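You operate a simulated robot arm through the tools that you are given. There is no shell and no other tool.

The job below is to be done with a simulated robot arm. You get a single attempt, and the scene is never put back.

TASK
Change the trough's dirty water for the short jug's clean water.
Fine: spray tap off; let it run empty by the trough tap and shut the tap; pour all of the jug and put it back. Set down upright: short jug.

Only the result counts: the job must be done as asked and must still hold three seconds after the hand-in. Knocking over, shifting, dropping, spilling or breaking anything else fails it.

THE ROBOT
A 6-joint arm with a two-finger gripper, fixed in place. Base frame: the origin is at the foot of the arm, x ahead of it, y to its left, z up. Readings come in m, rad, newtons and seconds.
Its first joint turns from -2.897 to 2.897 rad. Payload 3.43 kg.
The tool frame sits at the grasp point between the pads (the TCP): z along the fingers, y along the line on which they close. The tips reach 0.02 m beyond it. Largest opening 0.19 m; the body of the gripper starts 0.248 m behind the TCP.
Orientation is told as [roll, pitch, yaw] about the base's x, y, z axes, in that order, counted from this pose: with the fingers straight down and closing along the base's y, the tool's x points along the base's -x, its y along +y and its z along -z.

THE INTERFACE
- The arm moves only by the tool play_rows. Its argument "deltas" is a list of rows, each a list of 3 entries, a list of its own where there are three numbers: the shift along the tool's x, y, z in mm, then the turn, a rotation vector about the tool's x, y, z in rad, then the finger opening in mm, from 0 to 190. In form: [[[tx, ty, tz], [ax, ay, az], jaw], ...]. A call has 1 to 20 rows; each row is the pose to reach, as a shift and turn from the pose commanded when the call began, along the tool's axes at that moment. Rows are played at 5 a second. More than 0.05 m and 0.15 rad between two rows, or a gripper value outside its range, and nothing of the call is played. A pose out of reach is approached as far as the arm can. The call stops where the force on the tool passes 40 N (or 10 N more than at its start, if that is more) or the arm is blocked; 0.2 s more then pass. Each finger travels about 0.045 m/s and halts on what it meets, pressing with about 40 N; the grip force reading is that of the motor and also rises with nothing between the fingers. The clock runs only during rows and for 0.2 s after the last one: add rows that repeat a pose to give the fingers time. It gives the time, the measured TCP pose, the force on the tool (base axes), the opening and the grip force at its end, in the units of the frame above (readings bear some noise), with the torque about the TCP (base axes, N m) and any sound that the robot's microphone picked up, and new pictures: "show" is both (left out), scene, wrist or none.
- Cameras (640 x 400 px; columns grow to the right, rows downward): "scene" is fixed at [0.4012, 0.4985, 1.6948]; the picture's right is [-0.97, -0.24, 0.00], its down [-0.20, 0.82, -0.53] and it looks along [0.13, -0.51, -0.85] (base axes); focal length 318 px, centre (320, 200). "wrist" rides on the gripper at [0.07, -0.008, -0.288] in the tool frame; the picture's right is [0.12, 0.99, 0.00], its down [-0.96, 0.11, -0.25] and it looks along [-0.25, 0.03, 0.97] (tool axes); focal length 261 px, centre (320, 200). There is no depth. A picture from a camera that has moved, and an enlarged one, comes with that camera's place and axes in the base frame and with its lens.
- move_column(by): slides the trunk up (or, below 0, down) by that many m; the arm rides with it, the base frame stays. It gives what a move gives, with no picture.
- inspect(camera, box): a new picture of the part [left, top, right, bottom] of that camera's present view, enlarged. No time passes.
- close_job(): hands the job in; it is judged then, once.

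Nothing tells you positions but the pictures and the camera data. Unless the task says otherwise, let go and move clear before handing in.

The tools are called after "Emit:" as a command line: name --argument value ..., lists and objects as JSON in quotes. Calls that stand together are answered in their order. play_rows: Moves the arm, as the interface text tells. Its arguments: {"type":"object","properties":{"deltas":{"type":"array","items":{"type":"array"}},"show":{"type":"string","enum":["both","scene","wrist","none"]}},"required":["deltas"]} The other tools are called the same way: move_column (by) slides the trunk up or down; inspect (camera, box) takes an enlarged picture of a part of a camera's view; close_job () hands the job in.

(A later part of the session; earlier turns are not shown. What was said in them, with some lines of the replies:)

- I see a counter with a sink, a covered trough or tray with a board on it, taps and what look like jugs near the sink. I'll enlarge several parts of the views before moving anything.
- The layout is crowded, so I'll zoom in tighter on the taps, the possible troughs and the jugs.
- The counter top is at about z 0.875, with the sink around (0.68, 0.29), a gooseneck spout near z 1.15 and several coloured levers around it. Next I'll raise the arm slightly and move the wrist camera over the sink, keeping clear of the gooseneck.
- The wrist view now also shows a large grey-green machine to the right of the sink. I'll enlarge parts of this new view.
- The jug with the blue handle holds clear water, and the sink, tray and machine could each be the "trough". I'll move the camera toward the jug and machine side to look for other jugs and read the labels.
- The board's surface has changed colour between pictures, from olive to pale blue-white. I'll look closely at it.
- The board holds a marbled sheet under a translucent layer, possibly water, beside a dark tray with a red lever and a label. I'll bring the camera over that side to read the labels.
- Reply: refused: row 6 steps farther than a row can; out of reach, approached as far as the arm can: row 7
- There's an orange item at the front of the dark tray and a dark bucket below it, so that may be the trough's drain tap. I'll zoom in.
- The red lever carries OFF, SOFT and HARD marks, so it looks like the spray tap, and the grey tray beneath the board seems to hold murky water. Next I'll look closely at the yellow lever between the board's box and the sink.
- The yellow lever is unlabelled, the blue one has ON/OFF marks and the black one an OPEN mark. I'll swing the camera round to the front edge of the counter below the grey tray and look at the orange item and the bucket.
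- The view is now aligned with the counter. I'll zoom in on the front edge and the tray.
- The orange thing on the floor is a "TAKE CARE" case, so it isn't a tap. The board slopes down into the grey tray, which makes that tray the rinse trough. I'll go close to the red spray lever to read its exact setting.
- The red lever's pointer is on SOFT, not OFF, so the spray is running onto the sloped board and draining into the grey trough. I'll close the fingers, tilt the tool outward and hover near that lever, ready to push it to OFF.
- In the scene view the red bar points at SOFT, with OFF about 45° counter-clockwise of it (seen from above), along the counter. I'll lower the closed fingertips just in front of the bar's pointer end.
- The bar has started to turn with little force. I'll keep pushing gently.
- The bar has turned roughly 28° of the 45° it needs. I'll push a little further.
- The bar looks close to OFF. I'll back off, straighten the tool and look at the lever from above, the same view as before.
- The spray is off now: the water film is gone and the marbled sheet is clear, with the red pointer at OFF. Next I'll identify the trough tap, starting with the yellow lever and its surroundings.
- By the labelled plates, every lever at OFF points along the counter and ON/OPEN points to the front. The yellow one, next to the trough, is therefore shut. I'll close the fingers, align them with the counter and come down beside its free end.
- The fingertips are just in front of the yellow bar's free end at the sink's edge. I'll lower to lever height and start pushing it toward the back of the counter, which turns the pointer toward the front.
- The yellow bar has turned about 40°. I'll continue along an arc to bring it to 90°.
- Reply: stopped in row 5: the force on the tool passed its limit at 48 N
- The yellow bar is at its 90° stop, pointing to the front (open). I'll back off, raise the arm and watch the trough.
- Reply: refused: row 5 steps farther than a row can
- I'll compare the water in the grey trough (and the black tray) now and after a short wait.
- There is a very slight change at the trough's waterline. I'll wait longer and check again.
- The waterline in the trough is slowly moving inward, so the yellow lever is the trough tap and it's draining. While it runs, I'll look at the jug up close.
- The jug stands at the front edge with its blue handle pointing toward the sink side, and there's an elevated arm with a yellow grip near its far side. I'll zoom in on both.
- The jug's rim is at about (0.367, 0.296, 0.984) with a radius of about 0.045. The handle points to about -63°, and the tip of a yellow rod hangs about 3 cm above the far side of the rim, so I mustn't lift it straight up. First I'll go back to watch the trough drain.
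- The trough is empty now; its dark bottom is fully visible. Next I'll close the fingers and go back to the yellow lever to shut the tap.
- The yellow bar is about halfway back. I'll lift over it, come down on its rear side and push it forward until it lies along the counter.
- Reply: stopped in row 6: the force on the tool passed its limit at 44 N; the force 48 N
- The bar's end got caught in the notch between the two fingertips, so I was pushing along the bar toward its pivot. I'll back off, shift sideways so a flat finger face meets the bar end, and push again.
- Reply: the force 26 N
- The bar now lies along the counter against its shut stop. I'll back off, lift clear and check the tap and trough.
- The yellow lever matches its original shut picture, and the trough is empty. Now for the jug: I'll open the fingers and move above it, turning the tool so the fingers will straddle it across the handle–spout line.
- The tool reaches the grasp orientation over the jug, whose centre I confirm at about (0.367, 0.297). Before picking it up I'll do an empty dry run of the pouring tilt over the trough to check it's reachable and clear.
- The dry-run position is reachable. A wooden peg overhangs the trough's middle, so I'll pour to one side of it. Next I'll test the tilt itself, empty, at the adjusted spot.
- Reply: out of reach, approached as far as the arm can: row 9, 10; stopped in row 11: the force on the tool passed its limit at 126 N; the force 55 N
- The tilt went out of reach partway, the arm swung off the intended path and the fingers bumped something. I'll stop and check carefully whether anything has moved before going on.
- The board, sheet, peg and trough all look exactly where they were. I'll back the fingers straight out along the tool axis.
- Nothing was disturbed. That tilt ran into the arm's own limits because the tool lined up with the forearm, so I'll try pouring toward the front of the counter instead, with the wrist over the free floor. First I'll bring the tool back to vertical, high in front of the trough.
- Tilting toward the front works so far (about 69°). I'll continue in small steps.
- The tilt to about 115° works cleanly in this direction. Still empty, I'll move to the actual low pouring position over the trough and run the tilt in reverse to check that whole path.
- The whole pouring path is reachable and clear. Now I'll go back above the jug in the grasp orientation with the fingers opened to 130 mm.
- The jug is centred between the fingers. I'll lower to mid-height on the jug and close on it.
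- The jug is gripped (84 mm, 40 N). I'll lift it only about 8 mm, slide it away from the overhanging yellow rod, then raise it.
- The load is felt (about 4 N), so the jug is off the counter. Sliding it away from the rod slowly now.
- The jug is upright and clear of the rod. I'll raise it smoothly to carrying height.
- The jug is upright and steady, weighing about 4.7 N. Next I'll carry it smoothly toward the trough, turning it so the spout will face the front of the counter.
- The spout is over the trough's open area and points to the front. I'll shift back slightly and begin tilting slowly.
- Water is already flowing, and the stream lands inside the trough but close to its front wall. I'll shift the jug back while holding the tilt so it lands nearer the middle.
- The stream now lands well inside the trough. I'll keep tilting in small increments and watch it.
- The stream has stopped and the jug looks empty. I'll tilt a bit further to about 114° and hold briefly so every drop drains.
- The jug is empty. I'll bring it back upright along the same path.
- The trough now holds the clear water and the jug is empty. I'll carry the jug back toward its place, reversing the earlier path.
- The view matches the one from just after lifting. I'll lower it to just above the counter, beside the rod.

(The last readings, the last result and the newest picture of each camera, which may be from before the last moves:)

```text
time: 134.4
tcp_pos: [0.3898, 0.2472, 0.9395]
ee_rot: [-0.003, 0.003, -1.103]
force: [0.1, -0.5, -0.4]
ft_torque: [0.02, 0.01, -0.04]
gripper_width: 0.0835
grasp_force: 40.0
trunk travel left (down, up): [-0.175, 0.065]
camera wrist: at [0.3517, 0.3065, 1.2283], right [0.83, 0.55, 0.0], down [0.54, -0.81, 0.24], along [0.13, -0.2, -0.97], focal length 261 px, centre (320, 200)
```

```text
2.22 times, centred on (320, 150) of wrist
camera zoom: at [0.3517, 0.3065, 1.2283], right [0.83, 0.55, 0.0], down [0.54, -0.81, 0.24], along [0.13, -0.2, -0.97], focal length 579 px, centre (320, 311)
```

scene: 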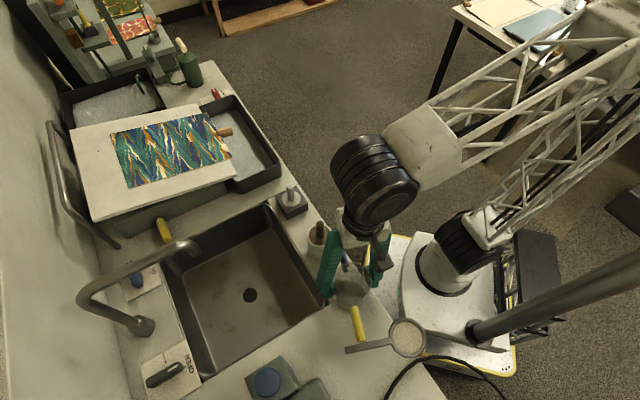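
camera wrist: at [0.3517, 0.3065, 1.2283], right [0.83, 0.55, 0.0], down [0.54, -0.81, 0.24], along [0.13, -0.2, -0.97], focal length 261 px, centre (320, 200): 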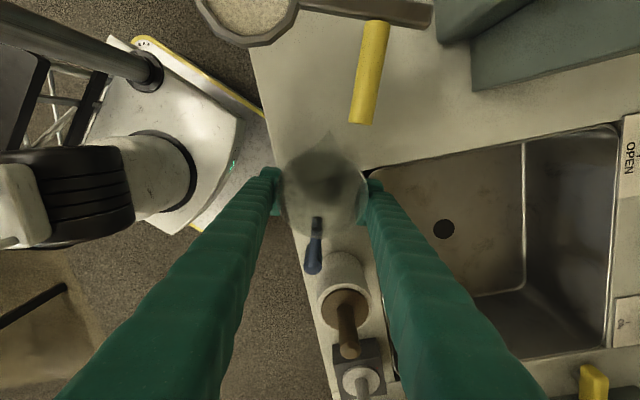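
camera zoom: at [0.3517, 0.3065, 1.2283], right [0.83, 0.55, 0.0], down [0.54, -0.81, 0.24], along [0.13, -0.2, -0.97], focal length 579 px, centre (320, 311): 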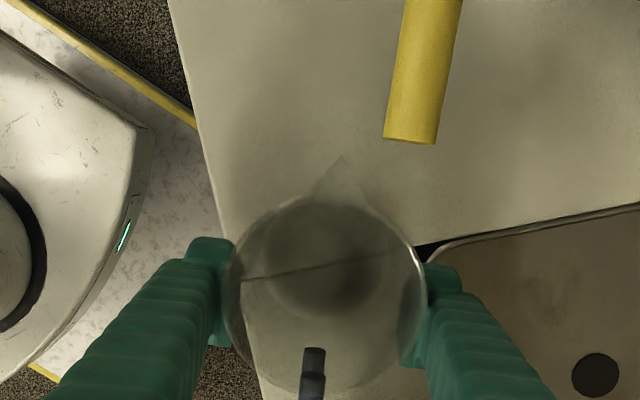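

Emit:
play_rows --deltas '[[[0, 0, 4], [0, 0, 0], 60], [[6, 0, 4], [0, 0, 0], 60], [[14, 0, 4], [0, 0, 0], 60], [[24, 0, 4], [0, 0, 0], 60], [[34, 0, 4], [0, 0, 0], 60], [[43, 0, 4], [0, 0, 0], 60], [[49, 0, 4], [0, 0, 0], 60], [[52, 0, 4], [0, 0, 0], 60], [[52, 0, 4], [0, 0, 0], 60]]'

Emit:
inspect --camera "wrist" --box '[220, 60, 420, 240]'

```text
time: 136.4
tcp_pos: [0.3673, 0.2939, 0.9365]
ee_rot: [-0.004, 0.003, -1.102]
force: [2.9, -5.5, 19.6]
ft_torque: [0.45, 0.12, -0.05]
gripper_width: 0.0833
grasp_force: 39.8
trunk travel left (down, up): [-0.175, 0.065]
camera wrist: at [0.3279, 0.3521, 1.2236], right [0.83, 0.55, 0.0], down [0.54, -0.81, 0.24], along [0.13, -0.2, -0.97], focal length 261 px, centre (320, 200)
```

scene: 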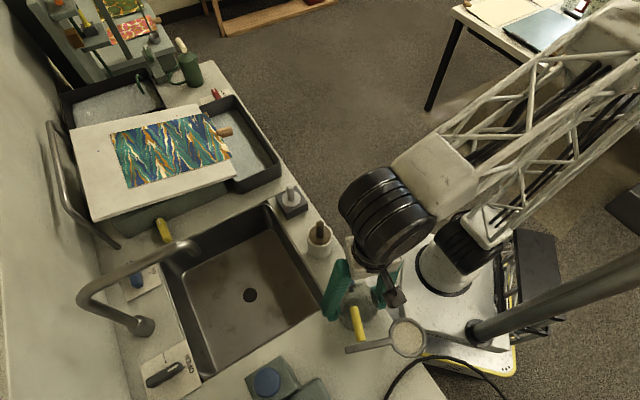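
wrist: 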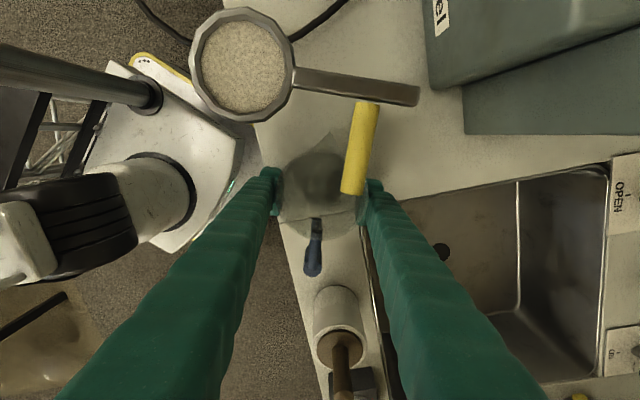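

```text
2.22 times, centred on (320, 150) of wrist
camera zoom: at [0.3279, 0.3521, 1.2236], right [0.83, 0.55, 0.0], down [0.54, -0.81, 0.24], along [0.13, -0.2, -0.97], focal length 579 px, centre (320, 311)
```

zoom: 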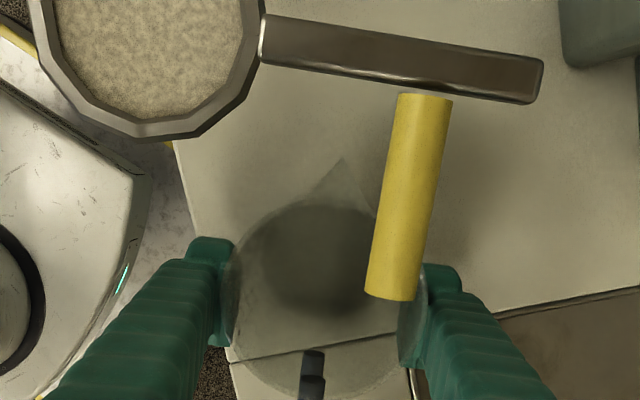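

The upward force shows the jug's base has touched the counter. It sits about 1 cm lower and 1.3 cm toward the spout in the grip compared with the first grasp. I'll ease up slightly and slide back about 12 mm so it comes to rest at its original spot.

Emit:
play_rows --deltas '[[[0, 0, -3], [0, 0, 0], 60], [[0, 0, -6], [0, 0, 0], 60], [[-5, 0, -6], [0, 0, 0], 60], [[-10, 0, -6], [0, 0, 0], 60], [[-12, 0, -6], [0, 0, 0], 60], [[-12, 0, -6], [0, 0, 0], 60]]'

Emit:
inspect --camera "wrist" --box '[220, 60, 420, 240]'

Emit:
inspect --camera "scene" --box '[320, 250, 400, 330]'

```text
time: 137.8
tcp_pos: [0.3725, 0.2833, 0.9412]
ee_rot: [-0.004, 0.004, -1.105]
force: [-0.2, 0.0, -1.6]
ft_torque: [0.03, 0.02, 0.05]
gripper_width: 0.0835
grasp_force: 39.8
trunk travel left (down, up): [-0.175, 0.065]
camera wrist: at [0.3342, 0.3415, 1.2301], right [0.83, 0.55, 0.0], down [0.54, -0.81, 0.24], along [0.13, -0.2, -0.97], focal length 261 px, centre (320, 200)
```

scene: 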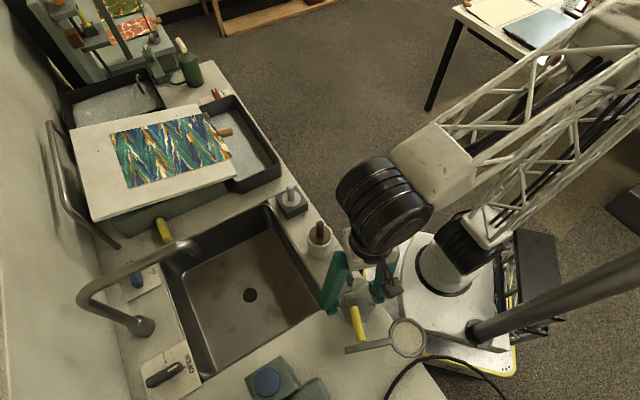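
wrist: 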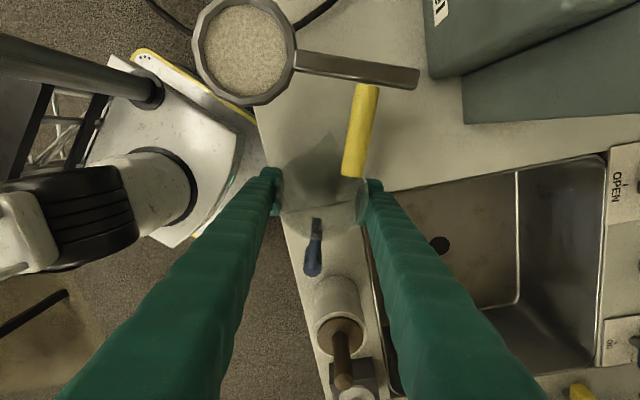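

```text
2.22 times, centred on (320, 150) of wrist
camera zoom: at [0.3342, 0.3415, 1.2301], right [0.83, 0.55, 0.0], down [0.54, -0.81, 0.24], along [0.13, -0.2, -0.97], focal length 579 px, centre (320, 311)
```

zoom: 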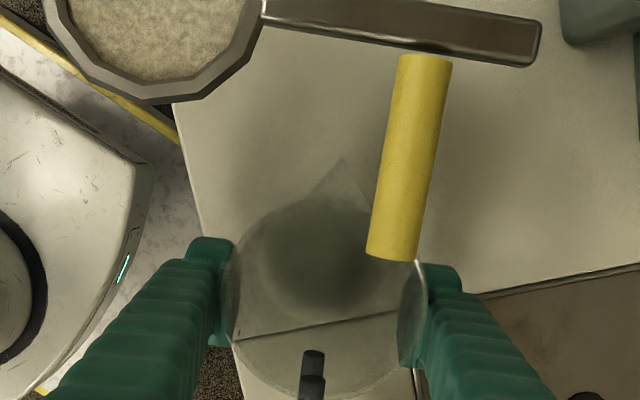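

```text
5.00 times, centred on (360, 290) of scene
camera zoom: at [0.4012, 0.4985, 1.6948], right [-0.97, -0.24, 0.0], down [-0.2, 0.82, -0.53], along [0.13, -0.51, -0.85], focal length 1592 px, centre (120, -250)
```

zoom: 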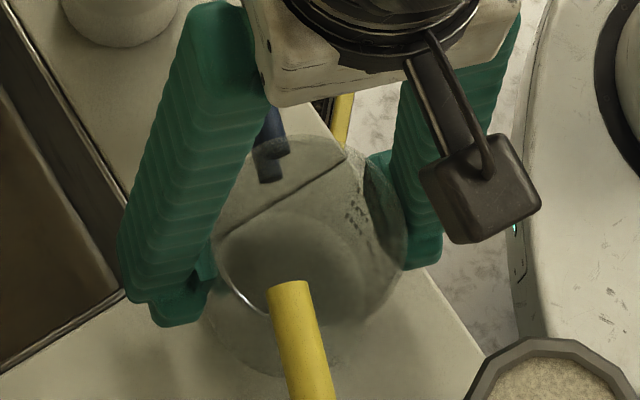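

The jug's outline in the scene view matches its original position to within a few millimetres. I'll lower it gently onto the counter.

Emit:
play_rows --deltas '[[[0, 0, 1.5], [0, 0, 0], 60], [[0, 0, 3], [0, 0, 0], 60], [[0, 0, 4], [0, 0, 0], 60], [[0, 0, 4], [0, 0, 0], 60]]' --show "none"

```text
time: 138.8
tcp_pos: [0.3742, 0.2837, 0.9381]
ee_rot: [-0.004, 0.003, -1.104]
force: [0.2, -0.1, -1.7]
ft_torque: [0.01, 0.03, -0.01]
gripper_width: 0.0834
grasp_force: 40.3
trunk travel left (down, up): [-0.175, 0.065]
```

Emit:
play_rows --deltas '[[[0, 0, 1], [0, 0, 0], 60], [[0, 0, 2], [0, 0, 0], 60], [[0, 0, 2], [0, 0, 0], 60]]' --show "none"

```text
time: 139.6
tcp_pos: [0.3739, 0.2834, 0.9353]
ee_rot: [-0.004, 0.005, -1.102]
force: [0.5, 0.3, -2.1]
ft_torque: [0.02, 0.04, -0.05]
gripper_width: 0.0835
grasp_force: 40.1
trunk travel left (down, up): [-0.175, 0.065]
```

Emit:
play_rows --deltas '[[[0, 0, 1], [0, 0, 0], 60], [[0, 0, 2], [0, 0, 0], 60], [[0, 0, 2], [0, 0, 0], 60]]'

Emit:
inspect --camera "wrist" --box '[220, 60, 420, 240]'

Emit:
inspect --camera "scene" --box '[320, 250, 400, 330]'

```text
time: 140.4
tcp_pos: [0.3747, 0.2834, 0.9359]
ee_rot: [-0.003, 0.005, -1.103]
force: [2.8, 1.2, 22.7]
ft_torque: [0.32, 0.41, -0.08]
gripper_width: 0.0835
grasp_force: 40.3
trunk travel left (down, up): [-0.175, 0.065]
camera wrist: at [0.334, 0.3409, 1.2235], right [0.83, 0.55, 0.0], down [0.54, -0.81, 0.24], along [0.13, -0.2, -0.97], focal length 261 px, centre (320, 200)
```

scene: 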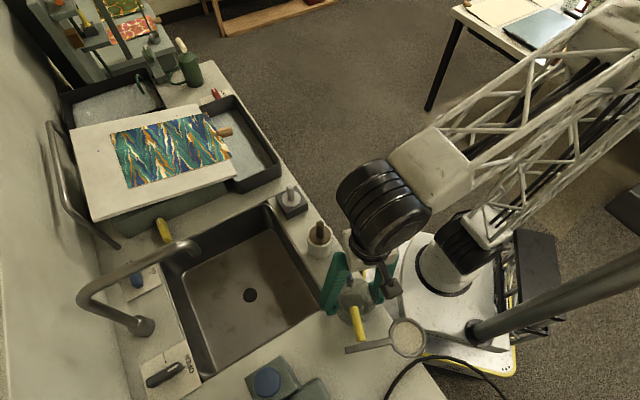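
wrist: 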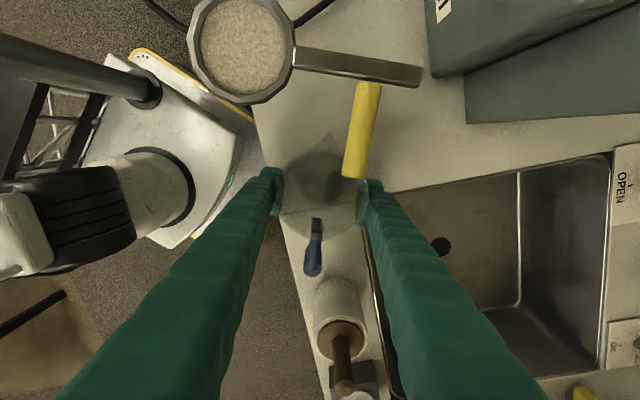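

```text
2.22 times, centred on (320, 150) of wrist
camera zoom: at [0.334, 0.3409, 1.2235], right [0.83, 0.55, 0.0], down [0.54, -0.81, 0.24], along [0.13, -0.2, -0.97], focal length 579 px, centre (320, 311)
```

zoom: 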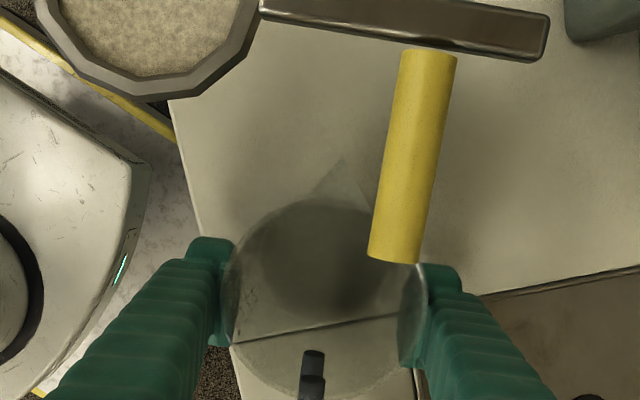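

```text
5.00 times, centred on (360, 290) of scene
camera zoom: at [0.4012, 0.4985, 1.6948], right [-0.97, -0.24, 0.0], down [-0.2, 0.82, -0.53], along [0.13, -0.51, -0.85], focal length 1592 px, centre (120, -250)
```

zoom: 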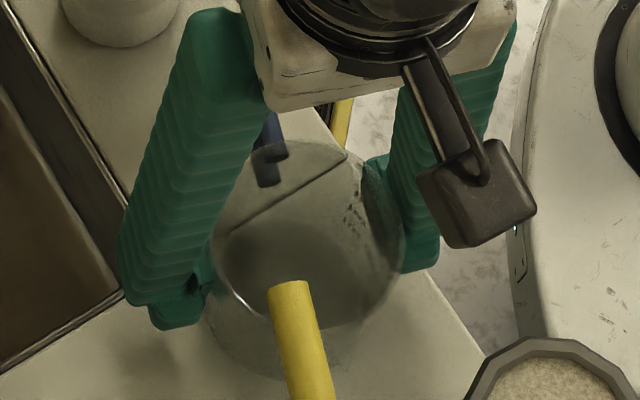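

The jug stands on the counter at its original spot with a light press. I'll ease off the pressure and open the fingers slowly.

Emit:
play_rows --deltas '[[[0, 0, -1], [0, 0, 0], 60], [[0, 0, -2], [0, 0, 0], 60]]' --show "none"

Emit:
play_rows --deltas '[[[0, 0, 0], [0, 0, 0], 84], [[0, 0, 0], [0, 0, 0], 87], [[0, 0, 0], [0, 0, 0], 92], [[0, 0, 0], [0, 0, 0], 100], [[0, 0, 0], [0, 0, 0], 110], [[0, 0, 0], [0, 0, 0], 120], [[0, 0, 0], [0, 0, 0], 130], [[0, 0, 0], [0, 0, 0], 130]]'

Emit:
inspect --camera "wrist" --box '[220, 60, 420, 240]'

Emit:
inspect --camera "scene" --box '[320, 250, 400, 330]'

```text
time: 141.0
tcp_pos: [0.3726, 0.2831, 0.9345]
ee_rot: [-0.004, 0.002, -1.102]
force: [2.3, -1.4, 4.7]
ft_torque: [0.25, -0.09, -0.08]
gripper_width: 0.0835
grasp_force: 40.1
trunk travel left (down, up): [-0.175, 0.065]
```

```text
time: 142.8
tcp_pos: [0.3724, 0.2841, 0.9357]
ee_rot: [-0.004, 0.004, -1.102]
force: [0.3, 0.8, 0.2]
ft_torque: [-0.04, 0.02, -0.01]
gripper_width: 0.1299
grasp_force: 0.0
trunk travel left (down, up): [-0.175, 0.065]
camera wrist: at [0.3341, 0.3419, 1.2241], right [0.83, 0.55, 0.0], down [0.54, -0.81, 0.24], along [0.13, -0.2, -0.97], focal length 261 px, centre (320, 200)
```

scene: 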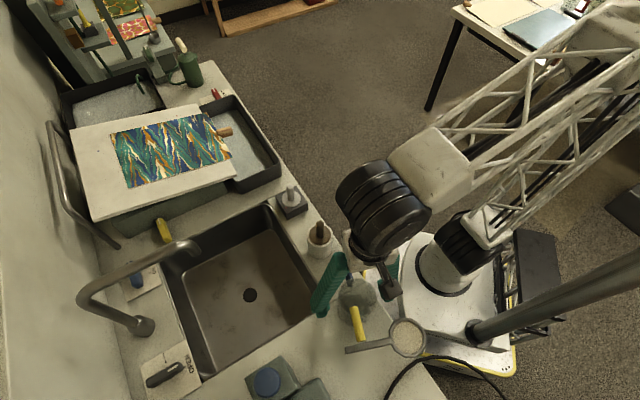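
wrist: 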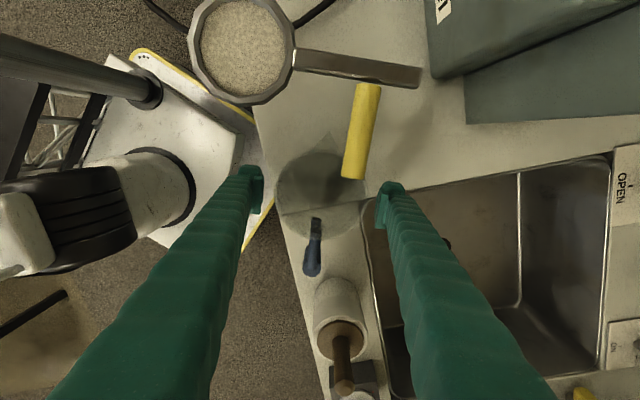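

```text
2.22 times, centred on (320, 150) of wrist
camera zoom: at [0.3341, 0.3419, 1.2241], right [0.83, 0.55, 0.0], down [0.54, -0.81, 0.24], along [0.13, -0.2, -0.97], focal length 579 px, centre (320, 311)
```

zoom: 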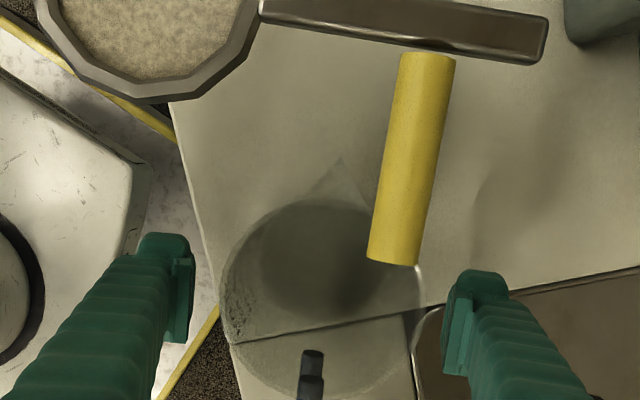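

```text
5.00 times, centred on (360, 290) of scene
camera zoom: at [0.4012, 0.4985, 1.6948], right [-0.97, -0.24, 0.0], down [-0.2, 0.82, -0.53], along [0.13, -0.51, -0.85], focal length 1592 px, centre (120, -250)
```

zoom: 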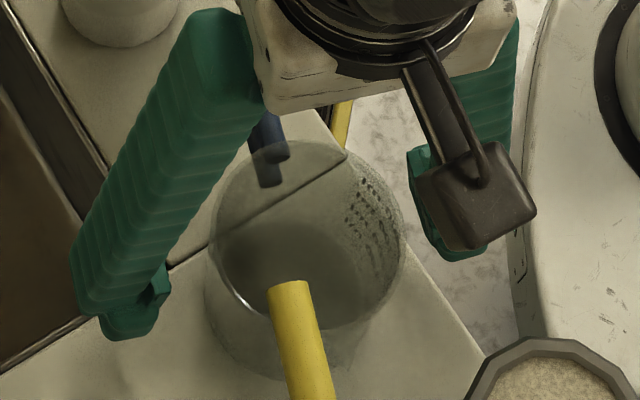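

The jug is released and standing upright in its place, within about 2 mm. I'll lift straight up and clear.

Emit:
play_rows --deltas '[[[0, 0, -15], [0, 0, 0], 130], [[0, 0, -35], [0, 0, 0], 130], [[0, 0, -60], [0, 0, 0], 130], [[0, 0, -95], [0, 0, 0], 130], [[0, 0, -135], [0, 0, 0], 130], [[0, 0, -180], [0, 0, 0], 130], [[0, 0, -225], [0, 0, 0], 130], [[0, 0, -270], [0, 0, 0], 130], [[0, 0, -310], [0, 0, 0], 130]]'

Emit:
inspect --camera "scene" --box '[320, 250, 400, 330]'

Emit:
inspect --camera "wrist" --box '[240, 80, 400, 220]'

```text
time: 144.8
tcp_pos: [0.3728, 0.2832, 1.2459]
ee_rot: [-0.002, 0.003, -1.104]
force: [-0.8, -0.3, 0.4]
ft_torque: [0.01, -0.04, 0.01]
gripper_width: 0.1302
grasp_force: 0.0
trunk travel left (down, up): [-0.175, 0.065]
camera wrist: at [0.3337, 0.3406, 1.5347], right [0.83, 0.55, 0.0], down [0.54, -0.81, 0.24], along [0.13, -0.2, -0.97], focal length 261 px, centre (320, 200)
```

scene: 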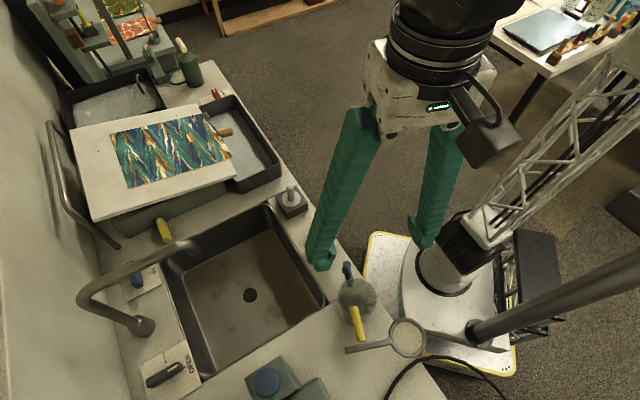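
wrist: 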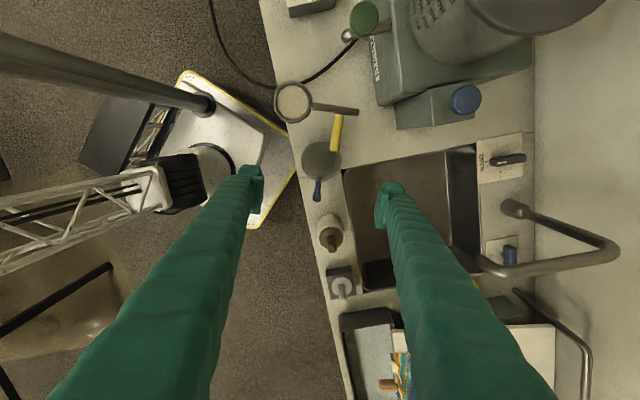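

```text
5.00 times, centred on (360, 290) of scene
camera zoom: at [0.4012, 0.4985, 1.6948], right [-0.97, -0.24, 0.0], down [-0.2, 0.82, -0.53], along [0.13, -0.51, -0.85], focal length 1592 px, centre (120, -250)
```

zoom: 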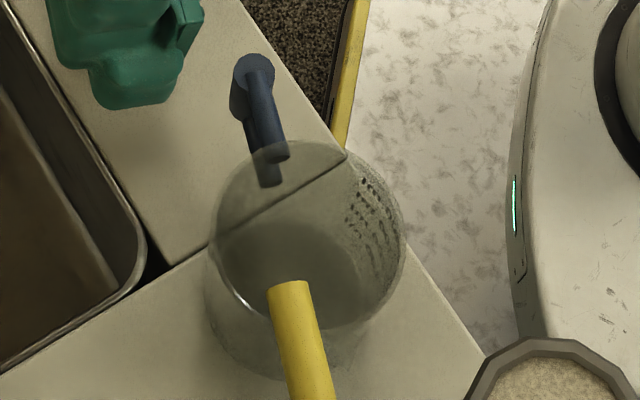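

```text
2.86 times, centred on (320, 150) of wrist
camera zoom: at [0.3337, 0.3406, 1.5347], right [0.83, 0.55, 0.0], down [0.54, -0.81, 0.24], along [0.13, -0.2, -0.97], focal length 745 px, centre (320, 343)
```

zoom: 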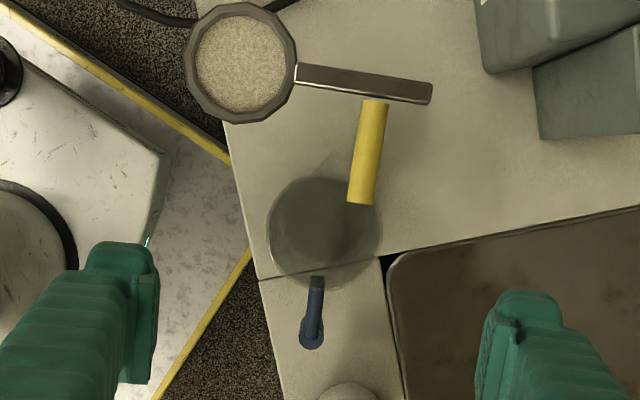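

The jug stands empty and upright where it was. I'll do a final check of the trough, both taps and the surroundings.

Emit:
inspect --camera "scene" --box '[60, 80, 300, 240]'

Emit:
inspect --camera "scene" --box '[140, 200, 200, 260]'

Emit:
inspect --camera "scene" --box '[190, 80, 290, 190]'

Emit:
inspect --camera "scene" --box '[220, 160, 440, 360]'

```text
2.50 times, centred on (180, 160) of scene
camera zoom: at [0.4012, 0.4985, 1.6948], right [-0.97, -0.24, 0.0], down [-0.2, 0.82, -0.53], along [0.13, -0.51, -0.85], focal length 796 px, centre (670, 300)
```

zoom: 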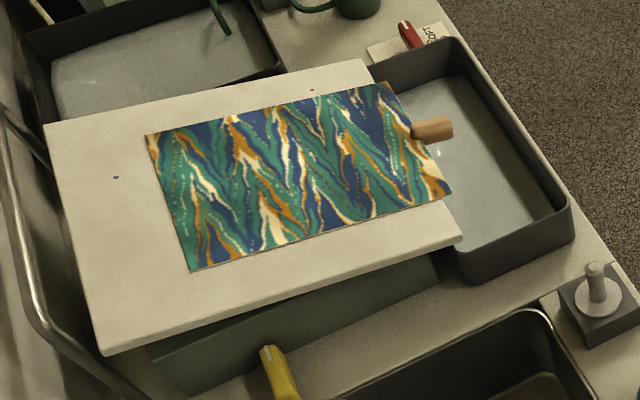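

```text
6.67 times, centred on (170, 230) of scene
camera zoom: at [0.4012, 0.4985, 1.6948], right [-0.97, -0.24, 0.0], down [-0.2, 0.82, -0.53], along [0.13, -0.51, -0.85], focal length 2122 px, centre (1320, 0)
```

zoom: 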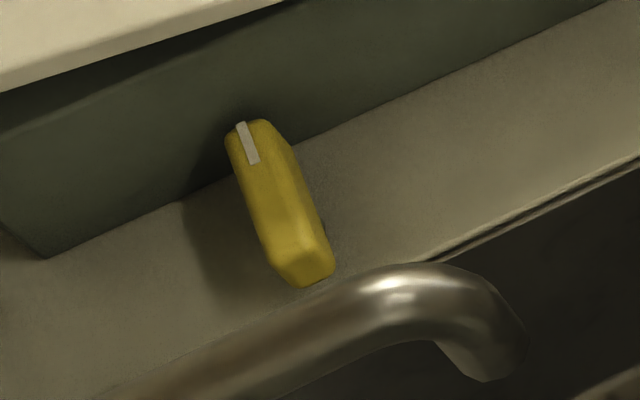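

```text
3.64 times, centred on (240, 135) of scene
camera zoom: at [0.4012, 0.4985, 1.6948], right [-0.97, -0.24, 0.0], down [-0.2, 0.82, -0.53], along [0.13, -0.51, -0.85], focal length 1158 px, centre (611, 436)
```

zoom: 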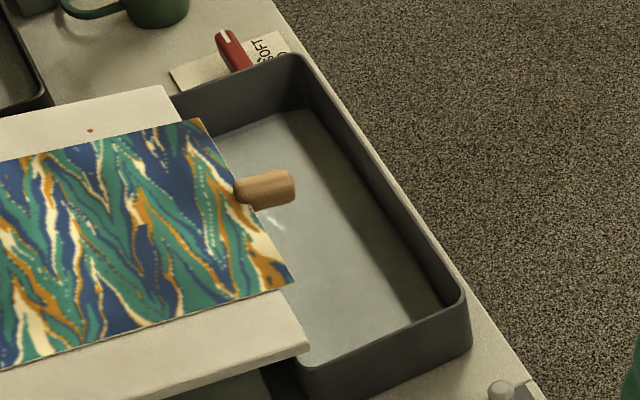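

```text
2.00 times, centred on (330, 260) of scene
camera zoom: at [0.4012, 0.4985, 1.6948], right [-0.97, -0.24, 0.0], down [-0.2, 0.82, -0.53], along [0.13, -0.51, -0.85], focal length 637 px, centre (300, 80)
```

zoom: 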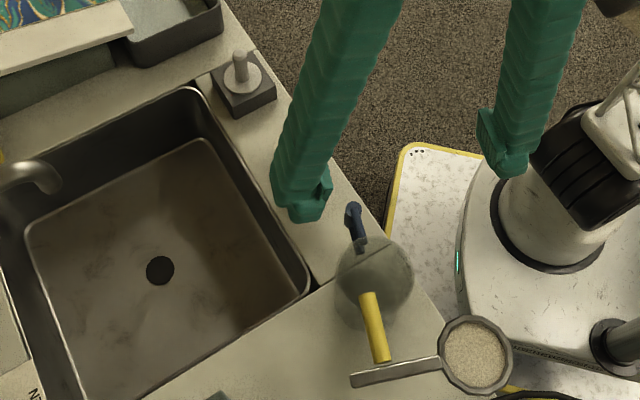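

Emit:
play_rows --deltas '[[[0, 0, 0], [0, 0, 0], 130], [[0, 0, 0], [0, 0, 0], 130], [[0, 0, 0], [0, 0, 0], 130], [[0, 0, 0], [0, 0, 0], 130], [[0, 0, 0], [0, 0, 0], 130], [[0, 0, 0], [0, 0, 0], 130], [[0, 0, 0], [0, 0, 0], 130], [[0, 0, 0], [0, 0, 0], 130], [[0, 0, 0], [0, 0, 0], 130], [[0, 0, 0], [0, 0, 0], 130], [[0, 0, 0], [0, 0, 0], 130], [[0, 0, 0], [0, 0, 0], 130], [[0, 0, 0], [0, 0, 0], 130], [[0, 0, 0], [0, 0, 0], 130], [[0, 0, 0], [0, 0, 0], 130], [[0, 0, 0], [0, 0, 0], 130], [[0, 0, 0], [0, 0, 0], 130], [[0, 0, 0], [0, 0, 0], 130], [[0, 0, 0], [0, 0, 0], 130], [[0, 0, 0], [0, 0, 0], 130]]' --show "none"

Emit:
inspect --camera "scene" --box '[190, 80, 290, 190]'

Emit:
inspect --camera "scene" --box '[190, 50, 270, 110]'

```text
time: 149.0
tcp_pos: [0.3721, 0.2817, 1.2447]
ee_rot: [-0.004, 0.002, -1.102]
force: [0.7, 0.4, -0.6]
ft_torque: [-0.02, -0.04, 0.01]
gripper_width: 0.1299
grasp_force: 0.0
trunk travel left (down, up): [-0.175, 0.065]
```

```text
3.64 times, centred on (240, 135) of scene
camera zoom: at [0.4012, 0.4985, 1.6948], right [-0.97, -0.24, 0.0], down [-0.2, 0.82, -0.53], along [0.13, -0.51, -0.85], focal length 1158 px, centre (611, 436)
```

zoom: 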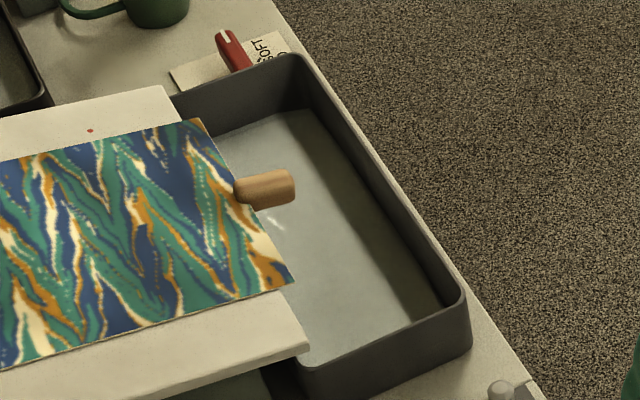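

```text
6.67 times, centred on (230, 80) of scene
camera zoom: at [0.4012, 0.4985, 1.6948], right [-0.97, -0.24, 0.0], down [-0.2, 0.82, -0.53], along [0.13, -0.51, -0.85], focal length 2122 px, centre (920, 1000)
```

zoom: 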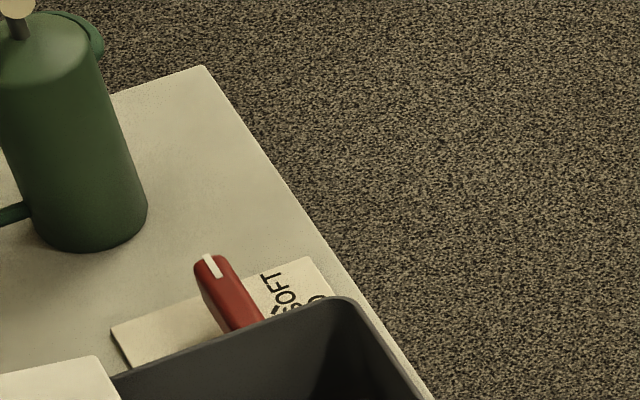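

The trough's clean water level has held over several seconds, the spray tap is at OFF and the trough tap is shut. The empty jug is upright in its place, everything else looks undisturbed, and the arm is clear, so I'm handing the job in.

Emit:
close_job

```text
The job is handed in.
```

The trough's dirty water has been drained and replaced with the short jug's clean water, and I've handed the job in. I haven't been told whether it passed.

- **Spray tap:** it was on SOFT when I started, and I turned it to OFF.
- **Trough tap:** I opened the yellow lever until the trough was empty, then pushed it back to its shut stop. It has no label, but the water level fell when I opened it.
- **Jug:** I poured all of it into the trough, and every picture of the stream showed it landing inside. The jug is upright and within about 2 mm of where it stood.
- **Final check:** the new water level held steady over the four seconds before I handed in, and the arm is clear.

During an empty practice run of the pour, the arm went out of reach and the fingers hit the corner of the sloping board beside the trough, at about 126 N. In the before and after pictures the board, the sheet, the wooden peg and the trough show no visible change.
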